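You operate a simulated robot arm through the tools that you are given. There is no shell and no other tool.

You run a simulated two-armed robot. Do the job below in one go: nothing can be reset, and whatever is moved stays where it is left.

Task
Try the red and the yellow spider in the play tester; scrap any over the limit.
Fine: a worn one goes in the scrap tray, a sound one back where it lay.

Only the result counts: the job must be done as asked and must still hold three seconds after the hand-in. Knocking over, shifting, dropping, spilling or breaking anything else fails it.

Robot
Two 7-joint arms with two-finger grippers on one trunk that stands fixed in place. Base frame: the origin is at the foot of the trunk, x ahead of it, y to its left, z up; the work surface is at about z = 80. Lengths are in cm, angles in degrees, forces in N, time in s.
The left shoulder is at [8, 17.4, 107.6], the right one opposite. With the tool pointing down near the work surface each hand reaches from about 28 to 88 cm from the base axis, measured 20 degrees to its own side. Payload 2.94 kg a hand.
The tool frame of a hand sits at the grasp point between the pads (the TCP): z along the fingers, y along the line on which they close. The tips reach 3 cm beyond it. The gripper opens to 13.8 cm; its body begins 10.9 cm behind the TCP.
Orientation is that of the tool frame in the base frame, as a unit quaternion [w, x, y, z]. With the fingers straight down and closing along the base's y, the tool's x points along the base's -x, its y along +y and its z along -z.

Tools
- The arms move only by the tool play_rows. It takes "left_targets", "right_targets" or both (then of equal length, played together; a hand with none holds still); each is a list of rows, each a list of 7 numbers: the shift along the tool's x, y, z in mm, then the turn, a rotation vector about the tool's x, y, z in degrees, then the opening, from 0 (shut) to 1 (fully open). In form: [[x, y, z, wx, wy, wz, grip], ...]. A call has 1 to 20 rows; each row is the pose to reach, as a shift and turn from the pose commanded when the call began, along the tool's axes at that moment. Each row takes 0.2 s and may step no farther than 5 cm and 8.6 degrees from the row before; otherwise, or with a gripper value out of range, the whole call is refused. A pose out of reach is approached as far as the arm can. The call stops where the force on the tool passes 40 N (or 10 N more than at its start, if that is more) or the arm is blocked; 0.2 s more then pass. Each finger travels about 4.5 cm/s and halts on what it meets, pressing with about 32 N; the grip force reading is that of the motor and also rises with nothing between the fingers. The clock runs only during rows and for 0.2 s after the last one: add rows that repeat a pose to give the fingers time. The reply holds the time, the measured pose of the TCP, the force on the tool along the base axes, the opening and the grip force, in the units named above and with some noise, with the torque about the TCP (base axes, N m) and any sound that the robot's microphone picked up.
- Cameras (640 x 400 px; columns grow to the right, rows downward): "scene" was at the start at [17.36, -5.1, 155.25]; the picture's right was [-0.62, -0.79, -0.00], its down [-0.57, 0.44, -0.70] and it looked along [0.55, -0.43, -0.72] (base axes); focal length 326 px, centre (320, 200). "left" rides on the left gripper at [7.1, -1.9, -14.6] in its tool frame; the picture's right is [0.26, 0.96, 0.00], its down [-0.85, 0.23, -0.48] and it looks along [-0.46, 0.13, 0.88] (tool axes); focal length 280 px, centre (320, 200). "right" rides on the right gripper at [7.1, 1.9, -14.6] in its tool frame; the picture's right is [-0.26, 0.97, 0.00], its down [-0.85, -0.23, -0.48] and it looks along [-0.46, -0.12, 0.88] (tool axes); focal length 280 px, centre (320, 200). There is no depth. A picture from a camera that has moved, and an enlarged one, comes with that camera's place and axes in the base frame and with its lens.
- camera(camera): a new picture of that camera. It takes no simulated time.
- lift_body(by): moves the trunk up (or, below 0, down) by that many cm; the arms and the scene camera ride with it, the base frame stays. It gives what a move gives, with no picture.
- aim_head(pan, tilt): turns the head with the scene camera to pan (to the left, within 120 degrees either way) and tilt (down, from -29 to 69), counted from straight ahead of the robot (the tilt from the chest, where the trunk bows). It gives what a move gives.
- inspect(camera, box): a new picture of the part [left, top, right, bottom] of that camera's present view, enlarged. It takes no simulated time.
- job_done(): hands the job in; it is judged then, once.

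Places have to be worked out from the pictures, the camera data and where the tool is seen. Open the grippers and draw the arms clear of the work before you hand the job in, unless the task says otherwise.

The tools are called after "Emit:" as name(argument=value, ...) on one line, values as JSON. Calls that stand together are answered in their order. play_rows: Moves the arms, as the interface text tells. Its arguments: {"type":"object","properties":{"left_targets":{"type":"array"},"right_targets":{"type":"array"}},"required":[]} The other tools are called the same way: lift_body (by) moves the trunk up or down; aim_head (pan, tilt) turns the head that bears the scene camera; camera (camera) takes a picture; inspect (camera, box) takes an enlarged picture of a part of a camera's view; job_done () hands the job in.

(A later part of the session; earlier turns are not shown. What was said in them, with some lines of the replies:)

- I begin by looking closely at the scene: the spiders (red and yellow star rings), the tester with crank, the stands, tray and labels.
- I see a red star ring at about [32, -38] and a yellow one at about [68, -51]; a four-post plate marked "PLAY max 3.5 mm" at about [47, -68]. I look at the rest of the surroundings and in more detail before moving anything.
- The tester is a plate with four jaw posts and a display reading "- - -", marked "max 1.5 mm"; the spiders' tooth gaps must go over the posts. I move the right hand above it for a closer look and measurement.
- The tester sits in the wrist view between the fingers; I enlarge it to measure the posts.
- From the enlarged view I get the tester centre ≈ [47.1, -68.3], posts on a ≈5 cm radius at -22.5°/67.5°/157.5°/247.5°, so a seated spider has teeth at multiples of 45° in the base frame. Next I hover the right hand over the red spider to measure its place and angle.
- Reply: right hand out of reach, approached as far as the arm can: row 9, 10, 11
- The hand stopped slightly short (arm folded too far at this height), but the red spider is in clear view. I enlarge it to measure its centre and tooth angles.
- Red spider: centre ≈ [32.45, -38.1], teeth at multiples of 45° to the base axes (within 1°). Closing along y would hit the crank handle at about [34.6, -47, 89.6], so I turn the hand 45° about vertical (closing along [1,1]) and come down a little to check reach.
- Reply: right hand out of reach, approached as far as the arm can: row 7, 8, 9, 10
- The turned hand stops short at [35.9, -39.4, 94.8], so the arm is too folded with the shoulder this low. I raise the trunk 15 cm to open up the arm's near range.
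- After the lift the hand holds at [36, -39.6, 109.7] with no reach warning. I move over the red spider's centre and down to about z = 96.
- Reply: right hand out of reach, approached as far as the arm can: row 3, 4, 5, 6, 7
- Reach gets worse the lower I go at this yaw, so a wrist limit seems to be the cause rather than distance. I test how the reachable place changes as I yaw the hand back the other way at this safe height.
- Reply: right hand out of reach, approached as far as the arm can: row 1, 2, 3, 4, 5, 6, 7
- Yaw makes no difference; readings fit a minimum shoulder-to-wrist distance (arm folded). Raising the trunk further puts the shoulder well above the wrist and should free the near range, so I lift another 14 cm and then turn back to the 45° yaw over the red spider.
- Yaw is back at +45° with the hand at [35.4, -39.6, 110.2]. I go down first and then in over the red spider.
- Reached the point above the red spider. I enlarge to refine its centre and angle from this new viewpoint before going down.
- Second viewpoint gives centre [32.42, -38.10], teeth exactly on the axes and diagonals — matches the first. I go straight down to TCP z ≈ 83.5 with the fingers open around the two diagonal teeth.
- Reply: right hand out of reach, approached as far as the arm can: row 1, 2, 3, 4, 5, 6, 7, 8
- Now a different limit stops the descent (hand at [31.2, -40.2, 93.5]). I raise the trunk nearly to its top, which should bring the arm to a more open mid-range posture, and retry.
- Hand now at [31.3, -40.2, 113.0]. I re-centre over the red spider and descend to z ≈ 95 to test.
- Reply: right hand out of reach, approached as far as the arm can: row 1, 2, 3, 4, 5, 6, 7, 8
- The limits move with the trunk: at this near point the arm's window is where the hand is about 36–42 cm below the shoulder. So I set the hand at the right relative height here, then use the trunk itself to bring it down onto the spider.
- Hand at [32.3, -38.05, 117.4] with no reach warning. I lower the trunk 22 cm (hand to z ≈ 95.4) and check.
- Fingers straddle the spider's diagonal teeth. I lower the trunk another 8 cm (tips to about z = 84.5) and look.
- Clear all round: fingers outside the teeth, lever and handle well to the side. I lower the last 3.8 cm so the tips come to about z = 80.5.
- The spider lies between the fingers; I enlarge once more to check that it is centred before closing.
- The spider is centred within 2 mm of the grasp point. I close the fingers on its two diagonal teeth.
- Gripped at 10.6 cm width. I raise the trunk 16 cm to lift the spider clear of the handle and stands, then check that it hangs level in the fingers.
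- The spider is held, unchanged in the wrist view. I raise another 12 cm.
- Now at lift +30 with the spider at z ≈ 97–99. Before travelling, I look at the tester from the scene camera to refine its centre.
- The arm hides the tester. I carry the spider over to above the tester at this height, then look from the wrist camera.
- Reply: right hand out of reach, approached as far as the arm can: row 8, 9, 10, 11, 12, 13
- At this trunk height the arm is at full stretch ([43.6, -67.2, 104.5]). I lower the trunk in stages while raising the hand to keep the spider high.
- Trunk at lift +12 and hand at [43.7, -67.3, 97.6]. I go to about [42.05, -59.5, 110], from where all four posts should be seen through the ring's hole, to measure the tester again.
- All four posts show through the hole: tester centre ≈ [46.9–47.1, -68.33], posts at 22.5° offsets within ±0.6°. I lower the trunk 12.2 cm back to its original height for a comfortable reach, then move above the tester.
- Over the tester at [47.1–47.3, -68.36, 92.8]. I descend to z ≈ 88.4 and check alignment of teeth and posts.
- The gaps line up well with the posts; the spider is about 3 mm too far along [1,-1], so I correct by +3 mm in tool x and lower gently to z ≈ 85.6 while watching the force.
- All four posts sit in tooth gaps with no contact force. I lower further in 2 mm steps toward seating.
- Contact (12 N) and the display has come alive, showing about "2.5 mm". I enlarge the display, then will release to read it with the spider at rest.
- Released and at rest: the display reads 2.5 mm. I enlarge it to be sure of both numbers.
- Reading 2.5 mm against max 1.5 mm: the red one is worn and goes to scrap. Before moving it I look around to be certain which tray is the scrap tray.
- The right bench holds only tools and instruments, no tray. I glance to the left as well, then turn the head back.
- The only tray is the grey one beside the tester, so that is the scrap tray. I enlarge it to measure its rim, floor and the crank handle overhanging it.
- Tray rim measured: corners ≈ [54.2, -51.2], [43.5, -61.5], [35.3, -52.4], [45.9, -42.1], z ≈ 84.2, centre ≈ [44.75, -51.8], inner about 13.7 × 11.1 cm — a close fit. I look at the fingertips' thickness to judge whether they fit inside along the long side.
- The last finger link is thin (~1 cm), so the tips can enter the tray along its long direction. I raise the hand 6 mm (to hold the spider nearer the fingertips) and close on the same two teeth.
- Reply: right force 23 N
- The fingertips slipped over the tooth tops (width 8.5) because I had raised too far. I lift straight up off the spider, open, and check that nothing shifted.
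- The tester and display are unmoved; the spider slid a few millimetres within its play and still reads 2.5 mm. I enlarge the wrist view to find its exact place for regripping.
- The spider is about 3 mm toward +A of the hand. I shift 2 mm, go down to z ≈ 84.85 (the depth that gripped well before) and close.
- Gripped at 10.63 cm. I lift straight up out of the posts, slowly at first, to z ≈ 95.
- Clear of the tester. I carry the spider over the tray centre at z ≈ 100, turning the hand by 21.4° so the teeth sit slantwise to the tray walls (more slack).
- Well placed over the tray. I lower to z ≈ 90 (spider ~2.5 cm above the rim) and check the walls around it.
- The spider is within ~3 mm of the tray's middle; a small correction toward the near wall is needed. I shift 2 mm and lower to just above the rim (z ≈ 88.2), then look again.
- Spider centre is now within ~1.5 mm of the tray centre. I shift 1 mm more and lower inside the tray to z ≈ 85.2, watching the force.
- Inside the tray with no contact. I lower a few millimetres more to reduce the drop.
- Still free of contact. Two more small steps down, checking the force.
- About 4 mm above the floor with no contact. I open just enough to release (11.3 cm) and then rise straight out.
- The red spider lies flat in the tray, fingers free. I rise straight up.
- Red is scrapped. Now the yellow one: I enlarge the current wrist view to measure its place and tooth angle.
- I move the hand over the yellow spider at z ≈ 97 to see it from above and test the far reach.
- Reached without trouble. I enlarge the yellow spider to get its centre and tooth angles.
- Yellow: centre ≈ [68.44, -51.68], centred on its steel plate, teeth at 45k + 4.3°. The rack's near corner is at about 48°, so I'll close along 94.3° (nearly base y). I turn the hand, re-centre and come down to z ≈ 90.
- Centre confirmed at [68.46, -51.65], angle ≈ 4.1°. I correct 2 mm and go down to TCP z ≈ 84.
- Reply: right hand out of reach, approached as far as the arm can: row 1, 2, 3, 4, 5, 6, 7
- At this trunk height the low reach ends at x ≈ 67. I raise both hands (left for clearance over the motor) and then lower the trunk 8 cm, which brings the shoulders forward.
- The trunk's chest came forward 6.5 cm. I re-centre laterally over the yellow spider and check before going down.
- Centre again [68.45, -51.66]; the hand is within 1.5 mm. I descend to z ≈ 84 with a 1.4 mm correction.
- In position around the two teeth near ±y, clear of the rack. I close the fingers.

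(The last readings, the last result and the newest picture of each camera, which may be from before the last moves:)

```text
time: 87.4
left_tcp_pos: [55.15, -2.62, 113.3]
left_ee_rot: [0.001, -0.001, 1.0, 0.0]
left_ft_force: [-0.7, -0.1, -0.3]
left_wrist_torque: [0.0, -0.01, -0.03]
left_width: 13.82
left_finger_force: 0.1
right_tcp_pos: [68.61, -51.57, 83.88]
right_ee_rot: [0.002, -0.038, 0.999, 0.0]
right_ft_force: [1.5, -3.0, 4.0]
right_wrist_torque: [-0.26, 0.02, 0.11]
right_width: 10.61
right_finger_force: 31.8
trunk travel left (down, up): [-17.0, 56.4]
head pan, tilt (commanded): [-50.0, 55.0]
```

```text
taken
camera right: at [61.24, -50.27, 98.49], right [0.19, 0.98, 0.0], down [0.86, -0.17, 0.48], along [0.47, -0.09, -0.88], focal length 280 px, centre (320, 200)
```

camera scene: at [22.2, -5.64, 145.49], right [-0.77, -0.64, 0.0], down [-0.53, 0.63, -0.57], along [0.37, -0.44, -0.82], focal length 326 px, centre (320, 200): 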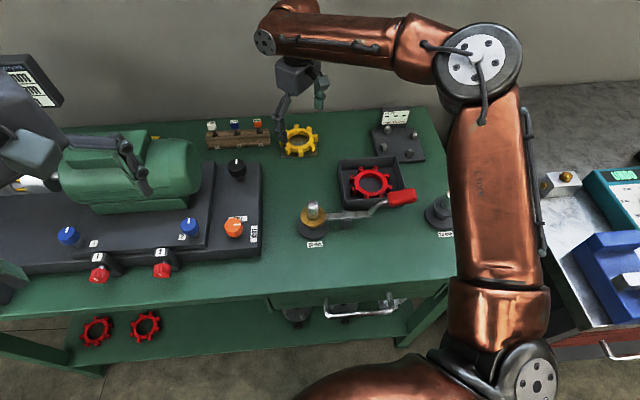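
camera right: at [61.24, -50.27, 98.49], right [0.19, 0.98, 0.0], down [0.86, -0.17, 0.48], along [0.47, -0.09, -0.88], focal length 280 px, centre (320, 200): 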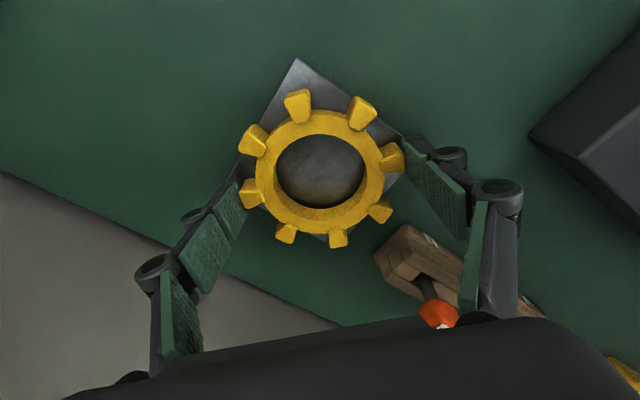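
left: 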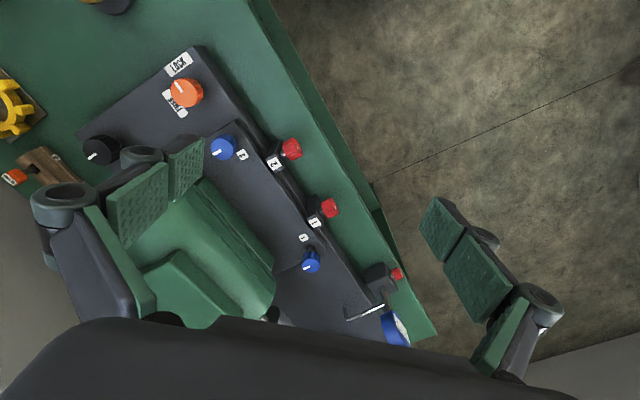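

Gripped (10.6 cm). I lift straight up 12 cm slowly.

Emit:
play_rows(right_targets=[[0, 0, -5, 0, 0, 0, 0.7], [0, 0, -12, 0, 0, 0, 0.7], [0, 0, -25, 0, 0, 0, 0.7], [0, 0, -45, 0, 0, 0, 0.7], [0, 0, -70, 0, 0, 0, 0.7], [0, 0, -95, 0, 0, 0, 0.7], [0, 0, -115, 0, 0, 0, 0.7], [0, 0, -120, 0, 0, 0, 0.7], [0, 0, -120, 0, 0, 0, 0.7]])

Emit:
camera(camera="right")

Emit:
camera(camera="scene")

```text
time: 89.4
left_tcp_pos: [55.08, -2.71, 113.21]
left_ee_rot: [-0.001, 0.0, 1.0, 0.0]
left_ft_force: [-0.3, -0.2, 0.1]
left_wrist_torque: [0.0, -0.04, 0.0]
left_width: 13.8
left_finger_force: 0.1
right_tcp_pos: [68.41, -51.58, 95.9]
right_ee_rot: [0.002, -0.039, 0.999, 0.0]
right_ft_force: [1.1, -0.3, -1.8]
right_wrist_torque: [0.02, -0.02, -0.03]
right_width: 10.6
right_finger_force: 32.2
trunk travel left (down, up): [-17.0, 56.4]
head pan, tilt (commanded): [-50.0, 55.0]
```

```text
taken
camera right: at [61.18, -50.27, 110.55], right [0.19, 0.98, 0.0], down [0.86, -0.17, 0.48], along [0.47, -0.09, -0.88], focal length 280 px, centre (320, 200)
```

right: 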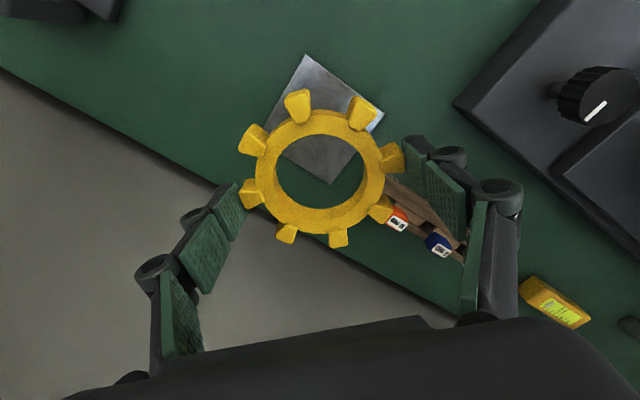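

```text
taken
camera scene: at [22.36, -5.68, 145.43], right [-0.77, -0.64, 0.0], down [-0.53, 0.63, -0.57], along [0.37, -0.44, -0.82], focal length 326 px, centre (320, 200)
```

scene: 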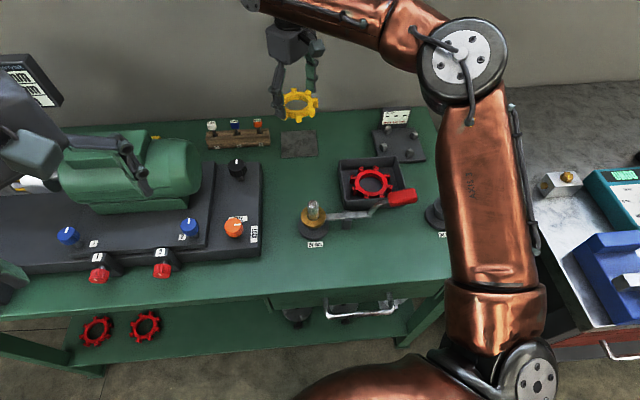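

Yellow lifted, its plate left undisturbed. I carry it to above the tester, turning back the 4.3° so its teeth line up with the posts' gaps.

Emit:
play_rows(right_targets=[[12, -8, 0, 0, 0, 0, 0.7], [36, -24, 0, 0, 0, 0, 0.7], [66, -43, 0, 0, 0, 0, 0.7], [98, -64, 0, 0, 0, 1, 0.7], [130, -85, 0, 0, 0, 2, 0.7], [160, -105, 0, 0, 0, 3, 0.7], [188, -124, 0, 0, 0, 4, 0.7], [210, -138, 0, 0, 0, 4.36, 0.7], [222, -146, 0, 0, 0, 4.36, 0.7], [226.5, -149.2, 0, 0, 0, 4.36, 0.7], [226.5, -149.2, 0, 0, 0, 4.36, 0.7]])

Emit:
camera(camera="right")

Emit:
camera(camera="scene")

```text
time: 91.8
left_tcp_pos: [55.12, -2.58, 113.25]
left_ee_rot: [-0.001, 0.0, 1.0, 0.0]
left_ft_force: [-0.4, -0.1, -0.1]
left_wrist_torque: [-0.03, 0.02, 0.01]
left_width: 13.79
left_finger_force: 0.0
right_tcp_pos: [47.08, -68.23, 95.74]
right_ee_rot: [0.003, 0.001, 1.0, 0.002]
right_ft_force: [-0.7, 0.1, -1.0]
right_wrist_torque: [-0.02, 0.0, -0.03]
right_width: 10.6
right_finger_force: 31.6
trunk travel left (down, up): [-17.0, 56.4]
head pan, tilt (commanded): [-50.0, 55.0]
```

```text
taken
camera right: at [39.84, -66.34, 110.38], right [0.26, 0.96, 0.0], down [0.85, -0.23, 0.48], along [0.46, -0.12, -0.88], focal length 280 px, centre (320, 200)
```

right: 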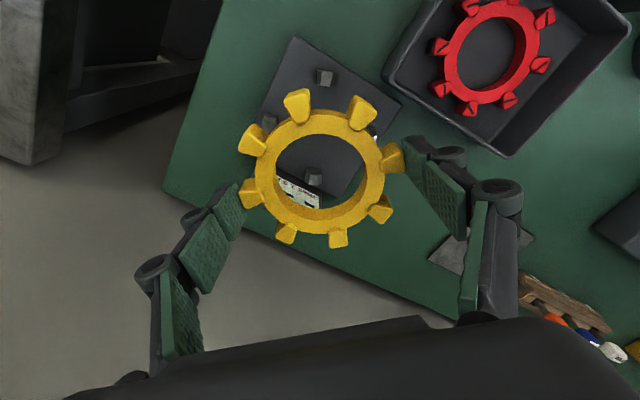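

```text
taken
camera scene: at [22.34, -5.7, 145.43], right [-0.77, -0.64, 0.0], down [-0.53, 0.63, -0.57], along [0.37, -0.44, -0.82], focal length 326 px, centre (320, 200)
```

scene: 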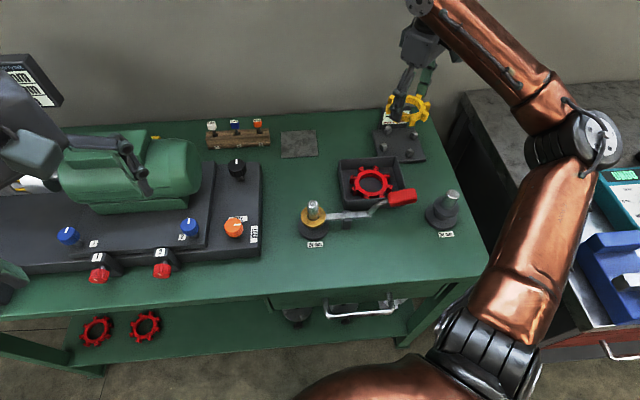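

Above the tester at [47.08, -68.23]. I descend to z ≈ 88.3 and check alignment with the posts.

Emit:
play_rows(right_targets=[[0, 0, 20, 0, 0, 0, 0.7], [0, 0, 42, 0, 0, 0, 0.7], [0, 0, 62, 0, 0, 0, 0.7], [0, 0, 74, 0, 0, 0, 0.7], [0, 0, 74, 0, 0, 0, 0.7]])

Emit:
inspect(camera="right", box=[210, 60, 430, 260])

Emit:
inspect(camera="scene", box=[360, 80, 450, 170])

```text
time: 93.0
left_tcp_pos: [55.12, -2.56, 113.33]
left_ee_rot: [0.001, 0.0, 1.0, 0.0]
left_ft_force: [0.9, -0.2, 0.3]
left_wrist_torque: [-0.01, -0.02, 0.0]
left_width: 13.81
left_finger_force: 0.1
right_tcp_pos: [47.14, -68.02, 88.35]
right_ee_rot: [0.003, 0.0, 1.0, 0.0]
right_ft_force: [0.8, 0.4, -0.7]
right_wrist_torque: [-0.03, 0.01, 0.03]
right_width: 10.65
right_finger_force: 31.8
trunk travel left (down, up): [-17.0, 56.4]
head pan, tilt (commanded): [-50.0, 55.0]
```

```text
2.00 times, centred on (320, 160) of right
camera zoom: at [39.96, -66.24, 102.99], right [0.26, 0.96, 0.0], down [0.85, -0.23, 0.48], along [0.46, -0.12, -0.88], focal length 561 px, centre (320, 280)
```

zoom: 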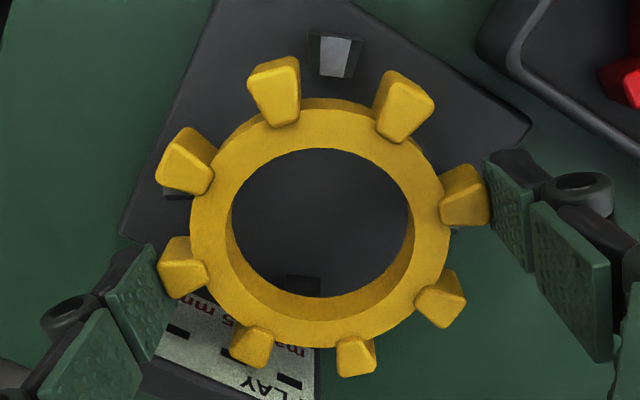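

```text
4.44 times, centred on (405, 125) of scene
camera zoom: at [22.34, -5.7, 145.44], right [-0.77, -0.64, 0.0], down [-0.53, 0.63, -0.57], along [0.37, -0.44, -0.82], focal length 1448 px, centre (-58, 533)
```

zoom: 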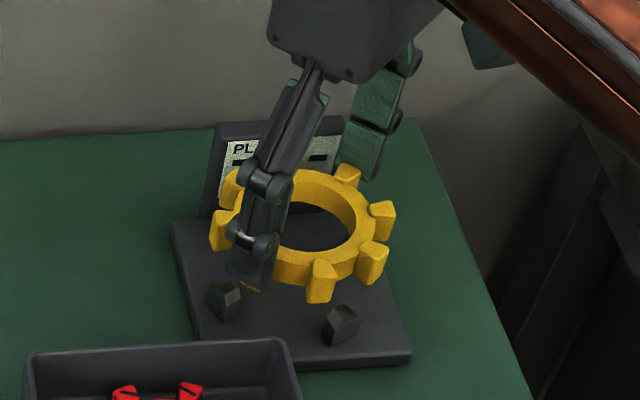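

Teeth and gaps align; a ~1.5 mm correction in y is due. I apply it and lower gently to z ≈ 85.6.

Emit:
play_rows(right_targets=[[-0.7, -1.5, 0, 0, 0, 0, 0.7], [-0.7, -1.5, 5, 0, 0, 0, 0.7], [-0.7, -1.5, 10, 0, 0, 0, 0.7], [-0.7, -1.5, 15, 0, 0, 0, 0.7], [-0.7, -1.5, 20, 0, 0, 0, 0.7], [-0.7, -1.5, 24, 0, 0, 0, 0.7], [-0.7, -1.5, 27, 0, 0, 0, 0.7], [-0.7, -1.5, 27, 0, 0, 0, 0.7]])

Emit:
inspect(camera="right", box=[210, 60, 430, 260])

Emit:
inspect(camera="scene", box=[360, 90, 450, 170])

```text
time: 94.8
left_tcp_pos: [55.17, -2.8, 113.29]
left_ee_rot: [0.0, 0.0, 1.0, 0.001]
left_ft_force: [0.3, 0.1, 0.1]
left_wrist_torque: [-0.01, 0.02, 0.0]
left_width: 13.79
left_finger_force: 0.1
right_tcp_pos: [47.11, -68.33, 85.7]
right_ee_rot: [0.001, 0.001, 1.0, 0.0]
right_ft_force: [0.7, 0.4, -1.3]
right_wrist_torque: [-0.03, 0.0, 0.0]
right_width: 10.61
right_finger_force: 32.3
trunk travel left (down, up): [-17.0, 56.4]
head pan, tilt (commanded): [-50.0, 55.0]
```

```text
2.00 times, centred on (320, 160) of right
camera zoom: at [39.98, -66.48, 100.23], right [0.26, 0.96, 0.0], down [0.85, -0.23, 0.48], along [0.46, -0.12, -0.88], focal length 561 px, centre (320, 280)
```

zoom: 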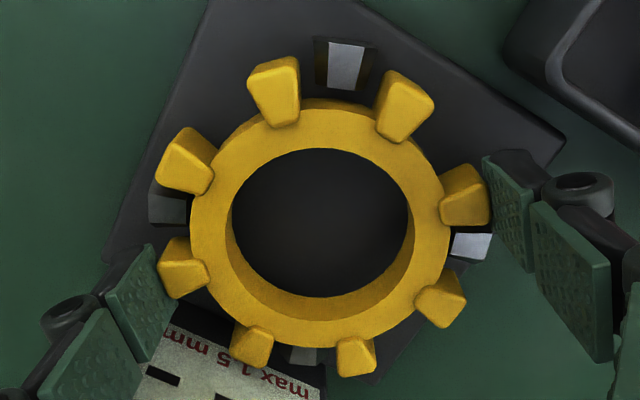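

```text
5.00 times, centred on (405, 130) of scene
camera zoom: at [22.35, -5.71, 145.43], right [-0.77, -0.64, 0.0], down [-0.53, 0.63, -0.57], along [0.37, -0.44, -0.82], focal length 1629 px, centre (-105, 550)
```

zoom: 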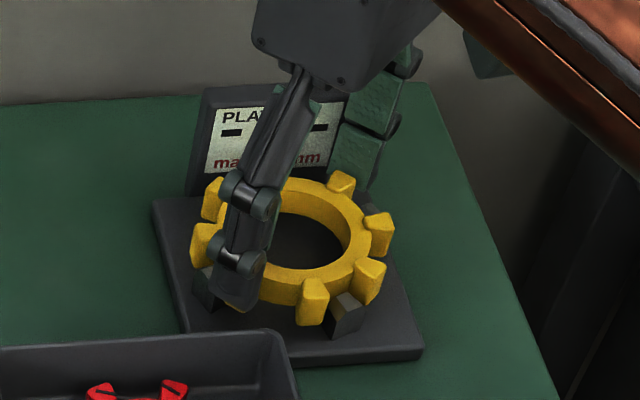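

Posts are centred in the gaps, no contact. I lower in small steps to seat the spider.

Emit:
play_rows(right_targets=[[0, 0, 2, 0, 0, 0, 0.7], [0, 0, 4, 0, 0, 0, 0.7], [0, 0, 6, 0, 0, 0, 0.7], [0, 0, 7, 0, 0, 0, 0.7], [0, 0, 7, 0, 0, 0, 0.7]])

Emit:
inspect(camera="right", box=[210, 60, 430, 290])

Emit:
inspect(camera="scene", box=[360, 90, 450, 170])

```text
time: 96.0
left_tcp_pos: [55.15, -2.55, 113.27]
left_ee_rot: [0.0, 0.0, 1.0, 0.001]
left_ft_force: [0.5, -0.4, 0.2]
left_wrist_torque: [0.0, -0.04, 0.04]
left_width: 13.81
left_finger_force: 0.0
right_tcp_pos: [47.05, -68.26, 85.0]
right_ee_rot: [0.002, 0.001, 1.0, 0.001]
right_ft_force: [-0.1, -0.2, -1.3]
right_wrist_torque: [0.02, 0.01, -0.01]
right_width: 10.61
right_finger_force: 32.0
trunk travel left (down, up): [-17.0, 56.4]
head pan, tilt (commanded): [-50.0, 55.0]
```

```text
1.74 times, centred on (320, 175) of right
camera zoom: at [39.93, -66.48, 99.55], right [0.26, 0.96, 0.0], down [0.85, -0.23, 0.48], along [0.46, -0.12, -0.88], focal length 488 px, centre (320, 244)
```

zoom: 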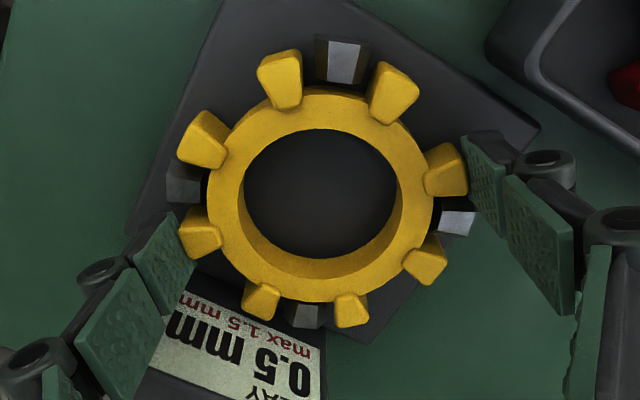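

```text
5.00 times, centred on (405, 130) of scene
camera zoom: at [22.35, -5.71, 145.43], right [-0.77, -0.64, 0.0], down [-0.53, 0.63, -0.57], along [0.37, -0.44, -0.82], focal length 1629 px, centre (-105, 550)
```

zoom: 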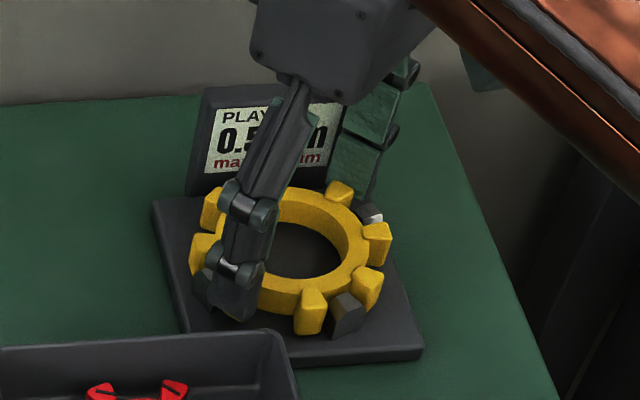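

The display already reads 0.5 mm. I lower the last couple of millimetres to seat it fully and ease the grip so it rests by itself, then read again.

Emit:
play_rows(right_targets=[[0, 0, 1, 0, 0, 0, 0.7], [0, 0, 2, 0, 0, 0, 0.7], [0, 0, 2, 0, 0, 0, 0.7]])

Emit:
play_rows(right_targets=[[0, 0, 0, 0, 0, 0, 0.77], [0, 0, 0, 0, 0, 0, 0.79], [0, 0, 0, 0, 0, 0, 0.82], [0, 0, 0, 0, 0, 0, 0.82], [0, 0, 0, 0, 0, 0, 0.82]])

Emit:
camera(camera="right")

Emit:
inspect(camera="right", box=[220, 200, 400, 310])

Emit:
inspect(camera="scene", box=[360, 90, 450, 170])

```text
time: 96.8
left_tcp_pos: [55.0, -2.6, 113.12]
left_ee_rot: [0.0, 0.0, 1.0, -0.001]
left_ft_force: [0.0, -0.2, -0.1]
left_wrist_torque: [0.02, 0.0, 0.0]
left_width: 13.79
left_finger_force: 0.1
right_tcp_pos: [47.03, -68.4, 84.82]
right_ee_rot: [0.002, 0.001, 1.0, 0.0]
right_ft_force: [-2.3, 0.4, 5.2]
right_wrist_torque: [0.31, -0.02, 0.14]
right_width: 10.63
right_finger_force: 31.9
trunk travel left (down, up): [-17.0, 56.4]
head pan, tilt (commanded): [-50.0, 55.0]
```

```text
time: 98.0
left_tcp_pos: [55.1, -2.65, 113.14]
left_ee_rot: [0.0, -0.001, 1.0, -0.001]
left_ft_force: [-0.7, 0.0, -0.3]
left_wrist_torque: [0.01, 0.02, -0.01]
left_width: 13.82
left_finger_force: 0.0
right_tcp_pos: [47.06, -68.31, 84.76]
right_ee_rot: [0.002, 0.001, 1.0, 0.0]
right_ft_force: [-0.1, 0.9, 0.3]
right_wrist_torque: [0.01, -0.02, 0.01]
right_width: 11.31
right_finger_force: 0.0
trunk travel left (down, up): [-17.0, 56.4]
head pan, tilt (commanded): [-50.0, 55.0]
```

```text
taken
camera right: at [39.95, -66.46, 99.35], right [0.26, 0.96, 0.0], down [0.85, -0.23, 0.48], along [0.46, -0.12, -0.88], focal length 280 px, centre (320, 200)
```

right: 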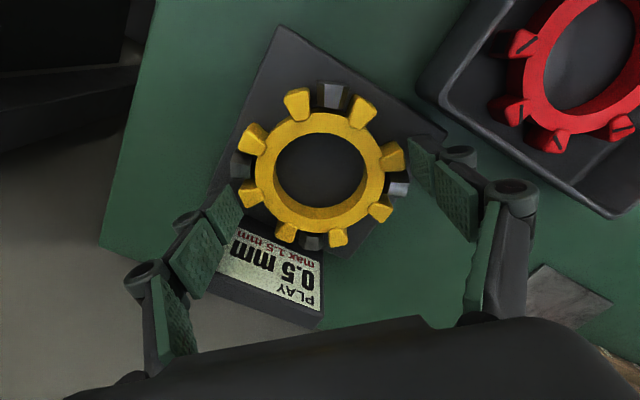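

```text
3.56 times, centred on (310, 255) of right
camera zoom: at [39.95, -66.46, 99.35], right [0.26, 0.96, 0.0], down [0.85, -0.23, 0.48], along [0.46, -0.12, -0.88], focal length 997 px, centre (356, 4)
```

zoom: 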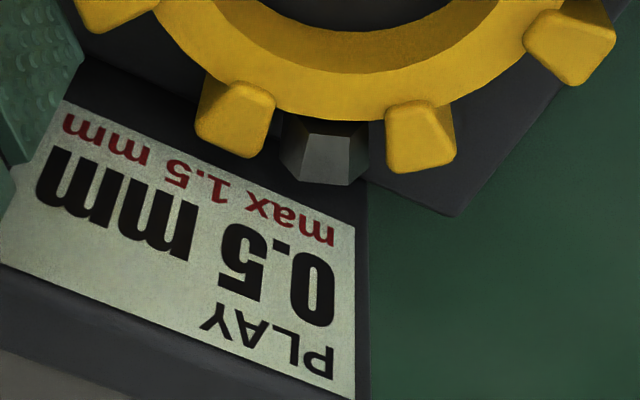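

```text
5.00 times, centred on (405, 130) of scene
camera zoom: at [22.34, -5.7, 145.43], right [-0.77, -0.64, 0.0], down [-0.53, 0.63, -0.57], along [0.37, -0.44, -0.82], focal length 1629 px, centre (-105, 550)
```

zoom: 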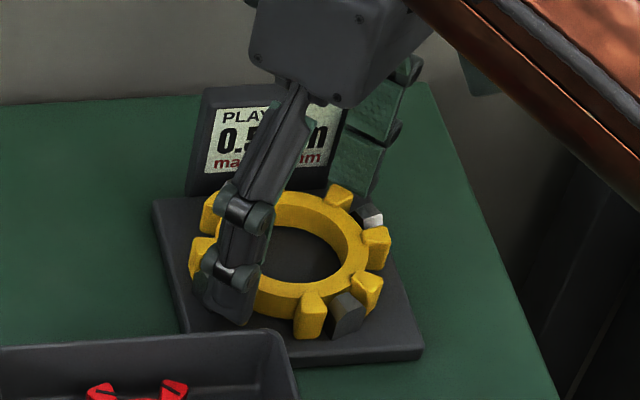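

0.5 mm ≤ 1.5 mm: the yellow one is sound and goes back to its plate. I close on the same teeth again and lift straight out of the posts.

Emit:
play_rows(right_targets=[[0, 0, 0, 0, 0, 0, 0.78], [0, 0, 0, 0, 0, 0, 0.72], [0, 0, 0, 0, 0, 0, 0.7], [0, 0, 0, 0, 0, 0, 0.7], [0, 0, 0, 0, 0, 0, 0.7]])

Emit:
play_rows(right_targets=[[0, 0, -4, 0, 0, 0, 0.7], [0, 0, -9, 0, 0, 0, 0.7], [0, 0, -15, 0, 0, 0, 0.7], [0, 0, -25, 0, 0, 0, 0.7], [0, 0, -45, 0, 0, 0, 0.7], [0, 0, -70, 0, 0, 0, 0.7], [0, 0, -95, 0, 0, 0, 0.7], [0, 0, -112, 0, 0, 0, 0.7], [0, 0, -112, 0, 0, 0, 0.7]])

Emit:
camera(camera="right")

```text
time: 99.2
left_tcp_pos: [55.14, -2.41, 113.25]
left_ee_rot: [0.0, 0.0, 1.0, 0.0]
left_ft_force: [0.5, -0.1, 0.3]
left_wrist_torque: [0.02, 0.02, 0.0]
left_width: 13.81
left_finger_force: 0.2
right_tcp_pos: [47.14, -68.22, 84.82]
right_ee_rot: [0.004, 0.001, 1.0, 0.0]
right_ft_force: [-0.8, 4.1, 4.9]
right_wrist_torque: [0.42, 0.01, 0.13]
right_width: 10.61
right_finger_force: 32.0
trunk travel left (down, up): [-17.0, 56.4]
head pan, tilt (commanded): [-50.0, 55.0]
```

```text
time: 101.2
left_tcp_pos: [55.12, -2.71, 113.13]
left_ee_rot: [0.0, 0.001, 1.0, 0.001]
left_ft_force: [1.0, -0.5, -0.2]
left_wrist_torque: [-0.04, 0.0, -0.04]
left_width: 13.77
left_finger_force: 0.1
right_tcp_pos: [47.06, -68.37, 95.96]
right_ee_rot: [0.002, 0.001, 1.0, 0.001]
right_ft_force: [0.4, -0.1, -1.5]
right_wrist_torque: [0.0, 0.02, -0.01]
right_width: 10.62
right_finger_force: 31.8
trunk travel left (down, up): [-17.0, 56.4]
head pan, tilt (commanded): [-50.0, 55.0]
```

```text
taken
camera right: at [39.93, -66.49, 110.53], right [0.26, 0.96, 0.0], down [0.85, -0.23, 0.48], along [0.46, -0.12, -0.88], focal length 280 px, centre (320, 200)
```

right: 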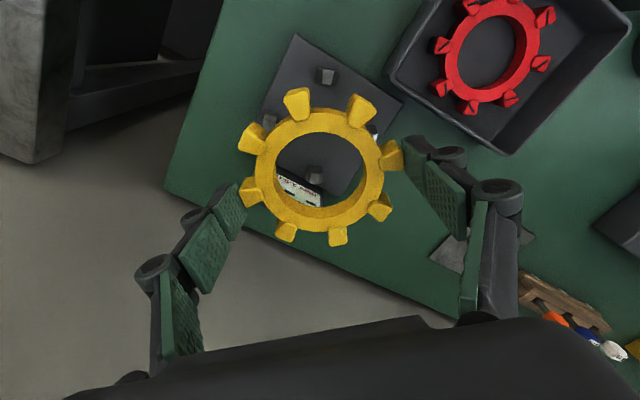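

Clear of the tester. I carry the yellow spider back above its plate, turning by -4.3° to its former angle.

Emit:
play_rows(right_targets=[[-10, 8, 0, 0, 0, 0, 0.7], [-33, 26, 0, 0, 0, 0, 0.7], [-60, 47, 0, 0, 0, -1, 0.7], [-90, 70.5, 0, 0, 0, -2, 0.7], [-120, 94, 0, 0, 0, -3, 0.7], [-150, 117.5, 0, 0, 0, -4, 0.7], [-178, 139.5, 0, 0, 0, -4.3, 0.7], [-200, 156.7, 0, 0, 0, -4.3, 0.7], [-210, 164.5, 0, 0, 0, -4.3, 0.7], [-213.8, 167.5, 0, 0, 0, -4.3, 0.7], [-213.8, 167.5, 0, 0, 0, -4.3, 0.7]])

Emit:
camera(camera="right")

Emit:
inspect(camera="right", box=[210, 40, 430, 260])

```text
time: 103.6
left_tcp_pos: [55.11, -2.59, 113.21]
left_ee_rot: [0.0, 0.0, 1.0, 0.0]
left_ft_force: [0.2, -0.1, -0.2]
left_wrist_torque: [0.02, 0.0, 0.02]
left_width: 13.8
left_finger_force: 0.0
right_tcp_pos: [68.48, -51.46, 96.07]
right_ee_rot: [0.003, -0.037, 0.999, 0.0]
right_ft_force: [0.5, 0.6, -0.9]
right_wrist_torque: [0.01, -0.04, -0.02]
right_width: 10.6
right_finger_force: 32.2
trunk travel left (down, up): [-17.0, 56.4]
head pan, tilt (commanded): [-50.0, 55.0]
```

```text
taken
camera right: at [61.24, -50.27, 110.62], right [0.19, 0.98, 0.0], down [0.86, -0.17, 0.48], along [0.47, -0.09, -0.88], focal length 280 px, centre (320, 200)
```

right: 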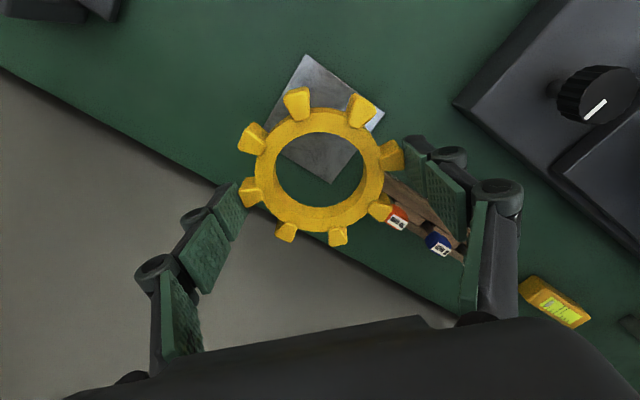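

```text
1.82 times, centred on (320, 150) of right
camera zoom: at [61.24, -50.27, 110.62], right [0.19, 0.98, 0.0], down [0.86, -0.17, 0.48], along [0.47, -0.09, -0.88], focal length 510 px, centre (320, 291)
```

zoom: 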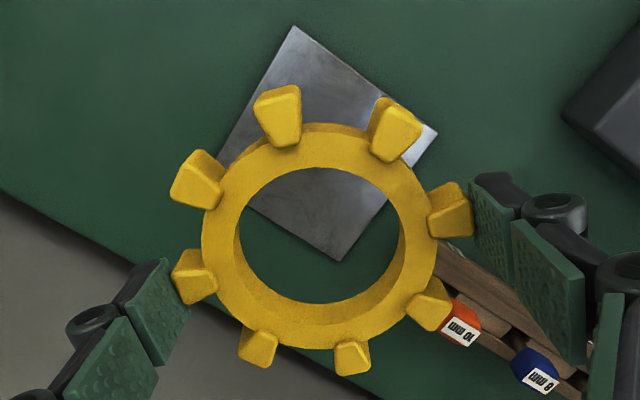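

The picture is identical to the one right after lifting, so the spider is exactly over its old place. I descend straight down, slowing near the end (z ≈ 84.2).

Emit:
play_rows(right_targets=[[0, 0, 20, 0, 0, 0, 0.7], [0, 0, 45, 0, 0, 0, 0.7], [0, 0, 70, 0, 0, 0, 0.7], [0, 0, 90, 0, 0, 0, 0.7], [0, 0, 105, 0, 0, 0, 0.7], [0, 0, 113, 0, 0, 0, 0.7], [0, 0, 117, 0, 0, 0, 0.7], [0, 0, 118, 0, 0, 0, 0.7], [0, 0, 118, 0, 0, 0, 0.7]])

Emit:
camera(camera="right")

```text
time: 105.6
left_tcp_pos: [55.18, -2.65, 113.32]
left_ee_rot: [-0.001, 0.0, 1.0, 0.0]
left_ft_force: [-0.1, 0.0, -0.4]
left_wrist_torque: [-0.01, 0.01, 0.0]
left_width: 13.8
left_finger_force: 0.1
right_tcp_pos: [68.51, -51.62, 84.15]
right_ee_rot: [0.002, -0.037, 0.999, 0.0]
right_ft_force: [-0.3, -1.1, -0.9]
right_wrist_torque: [0.0, 0.0, -0.01]
right_width: 10.61
right_finger_force: 32.1
trunk travel left (down, up): [-17.0, 56.4]
head pan, tilt (commanded): [-50.0, 55.0]
```

```text
taken
camera right: at [61.24, -50.24, 98.83], right [0.19, 0.98, 0.0], down [0.86, -0.17, 0.48], along [0.47, -0.09, -0.88], focal length 280 px, centre (320, 200)
```

right: 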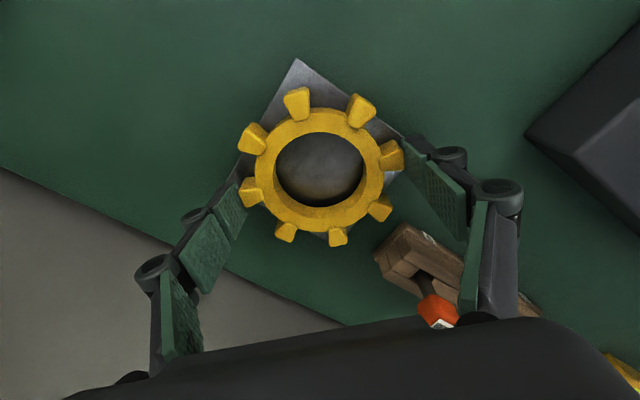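

Lined up as before. I lower the last millimetres to contact.

Emit:
play_rows(right_targets=[[0, 0, 1, 0, 0, 0, 0.7], [0, 0, 2, 0, 0, 0, 0.7], [0, 0, 3, 0, 0, 0, 0.7], [0, 0, 3, 0, 0, 0, 0.7]])

```text
time: 106.6
left_tcp_pos: [55.07, -2.72, 113.12]
left_ee_rot: [0.0, 0.0, 1.0, 0.001]
left_ft_force: [0.8, -0.6, -0.7]
left_wrist_torque: [0.02, 0.03, -0.03]
left_width: 13.76
left_finger_force: 0.0
right_tcp_pos: [68.49, -51.46, 83.9]
right_ee_rot: [0.002, -0.036, 0.999, 0.0]
right_ft_force: [0.0, -0.5, 0.6]
right_wrist_torque: [0.06, 0.01, 0.0]
right_width: 10.61
right_finger_force: 32.0
trunk travel left (down, up): [-17.0, 56.4]
head pan, tilt (commanded): [-50.0, 55.0]
```

Just touching. One more millimetre, then open slowly to release.

Emit:
play_rows(right_targets=[[0, 0, 1, 0, 0, 0, 0.7], [0, 0, 1, 0, 0, 0, 0.7]])

Emit:
play_rows(right_targets=[[0, 0, 0, 0, 0, 0, 0.75], [0, 0, 0, 0, 0, 0, 0.77], [0, 0, 0, 0, 0, 0, 0.79], [0, 0, 0, 0, 0, 0, 0.83], [0, 0, 0, 0, 0, 0, 0.9], [0, 0, 0, 0, 0, 0, 1], [0, 0, 0, 0, 0, 0, 1], [0, 0, 0, 0, 0, 0, 1]])

Emit:
camera(camera="right")

Emit:
inspect(camera="right", box=[180, 60, 480, 270])

```text
time: 107.2
left_tcp_pos: [55.14, -2.63, 113.23]
left_ee_rot: [0.0, 0.0, 1.0, 0.0]
left_ft_force: [-0.2, -0.3, 0.7]
left_wrist_torque: [-0.02, 0.02, -0.01]
left_width: 13.8
left_finger_force: 0.1
right_tcp_pos: [68.59, -51.44, 83.98]
right_ee_rot: [0.003, -0.037, 0.999, 0.0]
right_ft_force: [0.7, -1.1, 5.6]
right_wrist_torque: [0.23, 0.02, 0.0]
right_width: 10.61
right_finger_force: 32.4
trunk travel left (down, up): [-17.0, 56.4]
head pan, tilt (commanded): [-50.0, 55.0]
```

```text
time: 109.0
left_tcp_pos: [55.15, -2.75, 113.36]
left_ee_rot: [0.0, 0.0, 1.0, 0.0]
left_ft_force: [-0.4, -0.1, 1.0]
left_wrist_torque: [-0.01, 0.02, -0.01]
left_width: 13.8
left_finger_force: 0.0
right_tcp_pos: [68.5, -51.52, 83.78]
right_ee_rot: [0.003, -0.036, 0.999, 0.0]
right_ft_force: [0.4, 0.7, 0.0]
right_wrist_torque: [-0.01, 0.03, -0.04]
right_width: 13.8
right_finger_force: 0.1
trunk travel left (down, up): [-17.0, 56.4]
head pan, tilt (commanded): [-50.0, 55.0]
```

```text
taken
camera right: at [61.23, -50.23, 98.47], right [0.19, 0.98, 0.0], down [0.86, -0.17, 0.48], along [0.47, -0.09, -0.88], focal length 280 px, centre (320, 200)
```

right: 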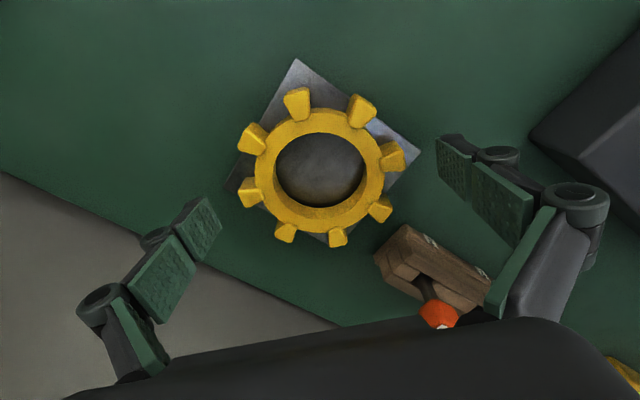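

```text
1.90 times, centred on (330, 165) of right
camera zoom: at [61.23, -50.23, 98.47], right [0.19, 0.98, 0.0], down [0.86, -0.17, 0.48], along [0.47, -0.09, -0.88], focal length 534 px, centre (301, 267)
```

zoom: 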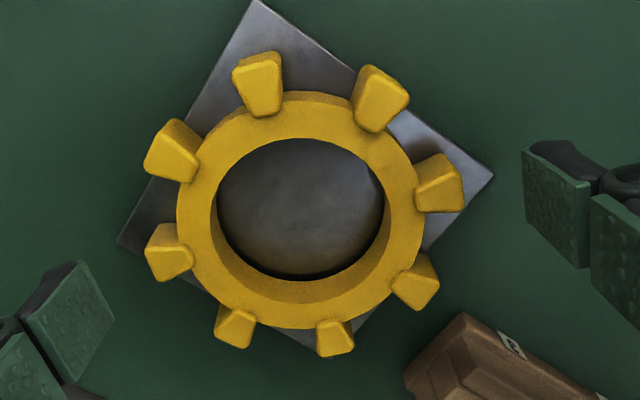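

Released on its plate; compared with the picture before gripping it lies within about 1.5 mm and at the same angle. I rise straight up and back away.

Emit:
play_rows(right_targets=[[0, 0, -8, 0, 0, 0, 1], [0, 0, -20, 0, 0, 0, 1], [0, 0, -40, 0, 0, 0, 1], [0, 0, -70, 0, 0, 0, 1], [0, 0, -105, 0, 0, 0, 1], [0, 0, -140, 0, 0, 0, 1], [0, 0, -160, 0, 0, 0, 1], [0, 0, -160, 0, 0, 0, 1]])

Emit:
camera(camera="right")

Emit:
camera(camera="scene")

```text
time: 110.8
left_tcp_pos: [55.08, -2.72, 113.27]
left_ee_rot: [-0.001, 0.0, 1.0, 0.0]
left_ft_force: [0.1, 0.4, 0.4]
left_wrist_torque: [0.01, -0.01, 0.0]
left_width: 13.82
left_finger_force: 0.1
right_tcp_pos: [68.49, -51.49, 99.94]
right_ee_rot: [0.003, -0.037, 0.999, 0.0]
right_ft_force: [-0.2, -0.2, -0.1]
right_wrist_torque: [0.01, 0.01, 0.02]
right_width: 13.82
right_finger_force: 0.0
trunk travel left (down, up): [-17.0, 56.4]
head pan, tilt (commanded): [-50.0, 55.0]
```

```text
taken
camera right: at [61.16, -50.27, 114.5], right [0.19, 0.98, 0.0], down [0.86, -0.17, 0.48], along [0.47, -0.09, -0.88], focal length 280 px, centre (320, 200)
```

right: 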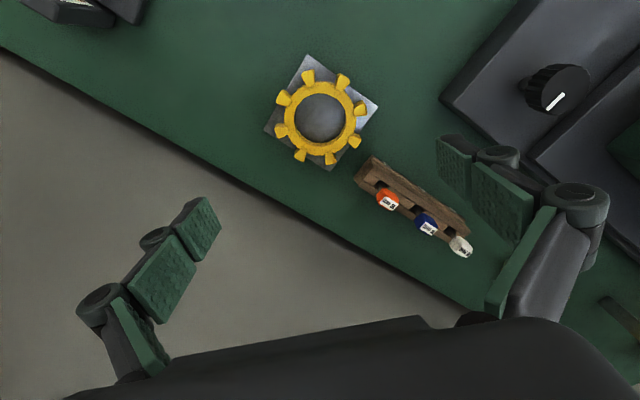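

```text
taken
camera scene: at [22.37, -5.69, 145.43], right [-0.77, -0.64, 0.0], down [-0.53, 0.63, -0.57], along [0.37, -0.44, -0.82], focal length 326 px, centre (320, 200)
```

scene: 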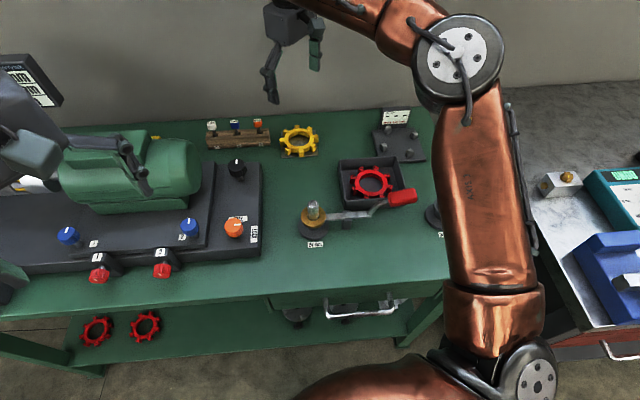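

Red is in the tray, yellow on its plate, tester empty and everything else as found. I raise the trunk back to its starting height and draw the right hand back to its starting place, high above the bench.

Emit:
lift_body(by=8)

Emit:
play_rows(right_targets=[[20, 0, -10, 0, 0, 0, 1], [50, 0, -25, 0, 0, 0, 1], [85, 0, -35, 0, 0, 0, 1], [120, 0, -40, 0, 0, 0, 1], [155, 0, -40, 0, 0, 0, 1], [185, 0, -40, 0, 0, 0, 1], [198, 0, -40, 0, 0, 4.2, 1], [198, 0, -40, 0, 0, 4.2, 1]])

Emit:
camera(camera="right")

Emit:
camera(camera="scene")

```text
time: 112.0
left_tcp_pos: [55.51, -2.69, 121.13]
left_ee_rot: [-0.003, 0.0, 1.0, 0.0]
left_ft_force: [0.4, 0.0, 0.0]
left_wrist_torque: [0.03, 0.06, 0.0]
left_width: 13.75
left_finger_force: 0.0
right_tcp_pos: [67.35, -51.74, 109.66]
right_ee_rot: [0.019, -0.036, 0.999, -0.001]
right_ft_force: [0.0, -0.6, -0.6]
right_wrist_torque: [0.02, 0.05, -0.03]
right_width: 13.79
right_finger_force: 0.1
trunk travel left (down, up): [-25.0, 48.4]
head pan, tilt (commanded): [-50.0, 55.0]
```

```text
time: 113.8
left_tcp_pos: [55.06, -2.58, 121.23]
left_ee_rot: [0.0, 0.0, 1.0, 0.0]
left_ft_force: [0.0, 0.0, 0.4]
left_wrist_torque: [-0.03, -0.01, -0.02]
left_width: 13.82
left_finger_force: 0.1
right_tcp_pos: [47.29, -52.96, 113.05]
right_ee_rot: [0.02, 0.0, 1.0, 0.0]
right_ft_force: [0.8, 0.6, -0.4]
right_wrist_torque: [-0.01, 0.02, 0.0]
right_width: 13.79
right_finger_force: 0.1
trunk travel left (down, up): [-25.0, 48.4]
head pan, tilt (commanded): [-50.0, 55.0]
```

```text
taken
camera right: at [39.59, -51.17, 127.48], right [0.26, 0.96, 0.01], down [0.83, -0.23, 0.51], along [0.49, -0.12, -0.86], focal length 280 px, centre (320, 200)
```

right: 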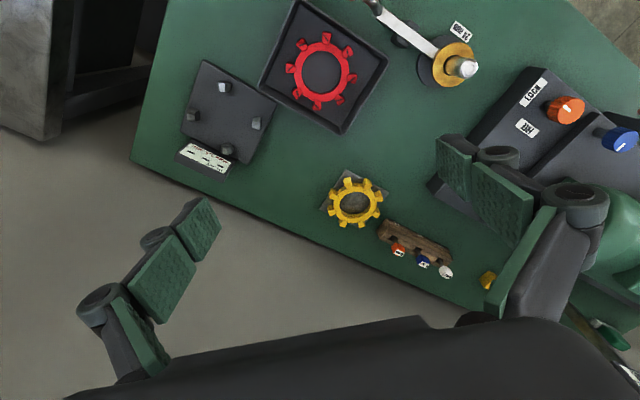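

```text
taken
camera scene: at [15.64, -5.66, 154.04], right [-0.77, -0.64, 0.0], down [-0.53, 0.63, -0.57], along [0.37, -0.44, -0.82], focal length 326 px, centre (320, 200)
```

scene: 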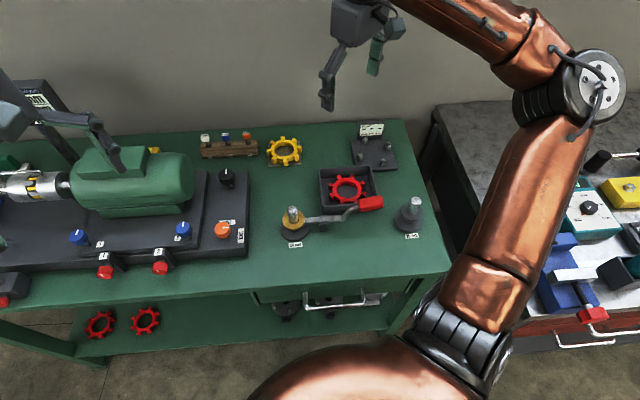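

Both grippers are open and high above the bench; a last enlarged check of the tray, plate and tester before handing in.

Emit:
inspect(camera="right", box=[160, 0, 480, 290])

Emit:
inspect(camera="scene", box=[190, 110, 440, 260])

```text
1.38 times, centred on (320, 145) of right
camera zoom: at [39.59, -51.17, 127.48], right [0.26, 0.96, 0.01], down [0.83, -0.23, 0.51], along [0.49, -0.12, -0.86], focal length 387 px, centre (320, 276)
```

zoom: 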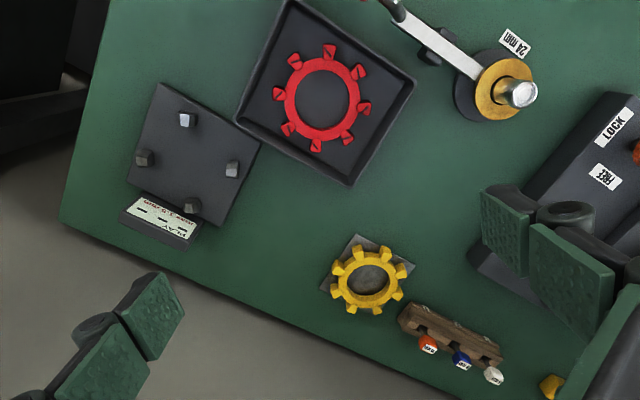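

```text
2.56 times, centred on (315, 185) of scene
camera zoom: at [15.64, -5.66, 154.04], right [-0.77, -0.64, 0.0], down [-0.53, 0.63, -0.57], along [0.37, -0.44, -0.82], focal length 834 px, centre (333, 238)
```

zoom: 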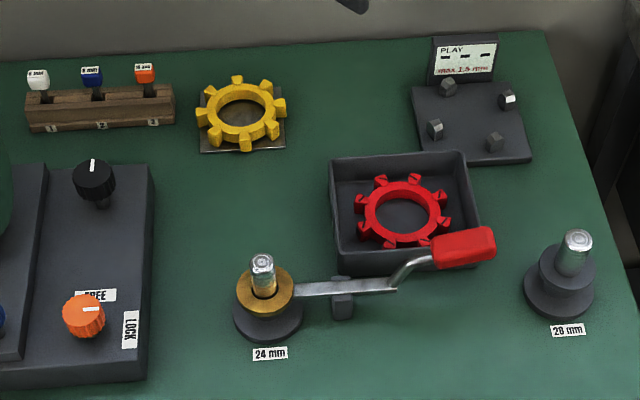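

Red spider (2.5 mm, over the 1.5 mm limit) lies in the scrap tray, yellow (0.5 mm, sound) is back on its plate, the tester is empty, and nothing else has moved. I hand the job in.

Emit:
job_done()

```text
The job is handed in.
```

I tried both spiders in the play tester and handed the job in. I don't yet know how it was judged.

| Spider | Play | Limit | Where it is now |
|---|---|---|---|
| Red | 2.5 mm | 1.5 mm | Scrap tray |
| Yellow | 0.5 mm | 1.5 mm | Back on its steel plate |

- **Red spider:** I took the one on the bench as the red one. Two more red spiders lie on the lower shelf, and I did not test them.
- **Scrap tray:** The grey tray has no label. It is the only tray I could find, so I used it.
- **A slip at the tester:** My first try at lifting the red spider out slid off its teeth. It moved a few millimetres on the posts, but the reading stayed at 2.5 mm and the tester did not move.
- **Yellow spider's place:** It lies within about 1.5 mm of where it was, at the same angle.

The last pictures show the tester empty and nothing else shifted or knocked over. Both grippers are open and the arms are clear of the bench.
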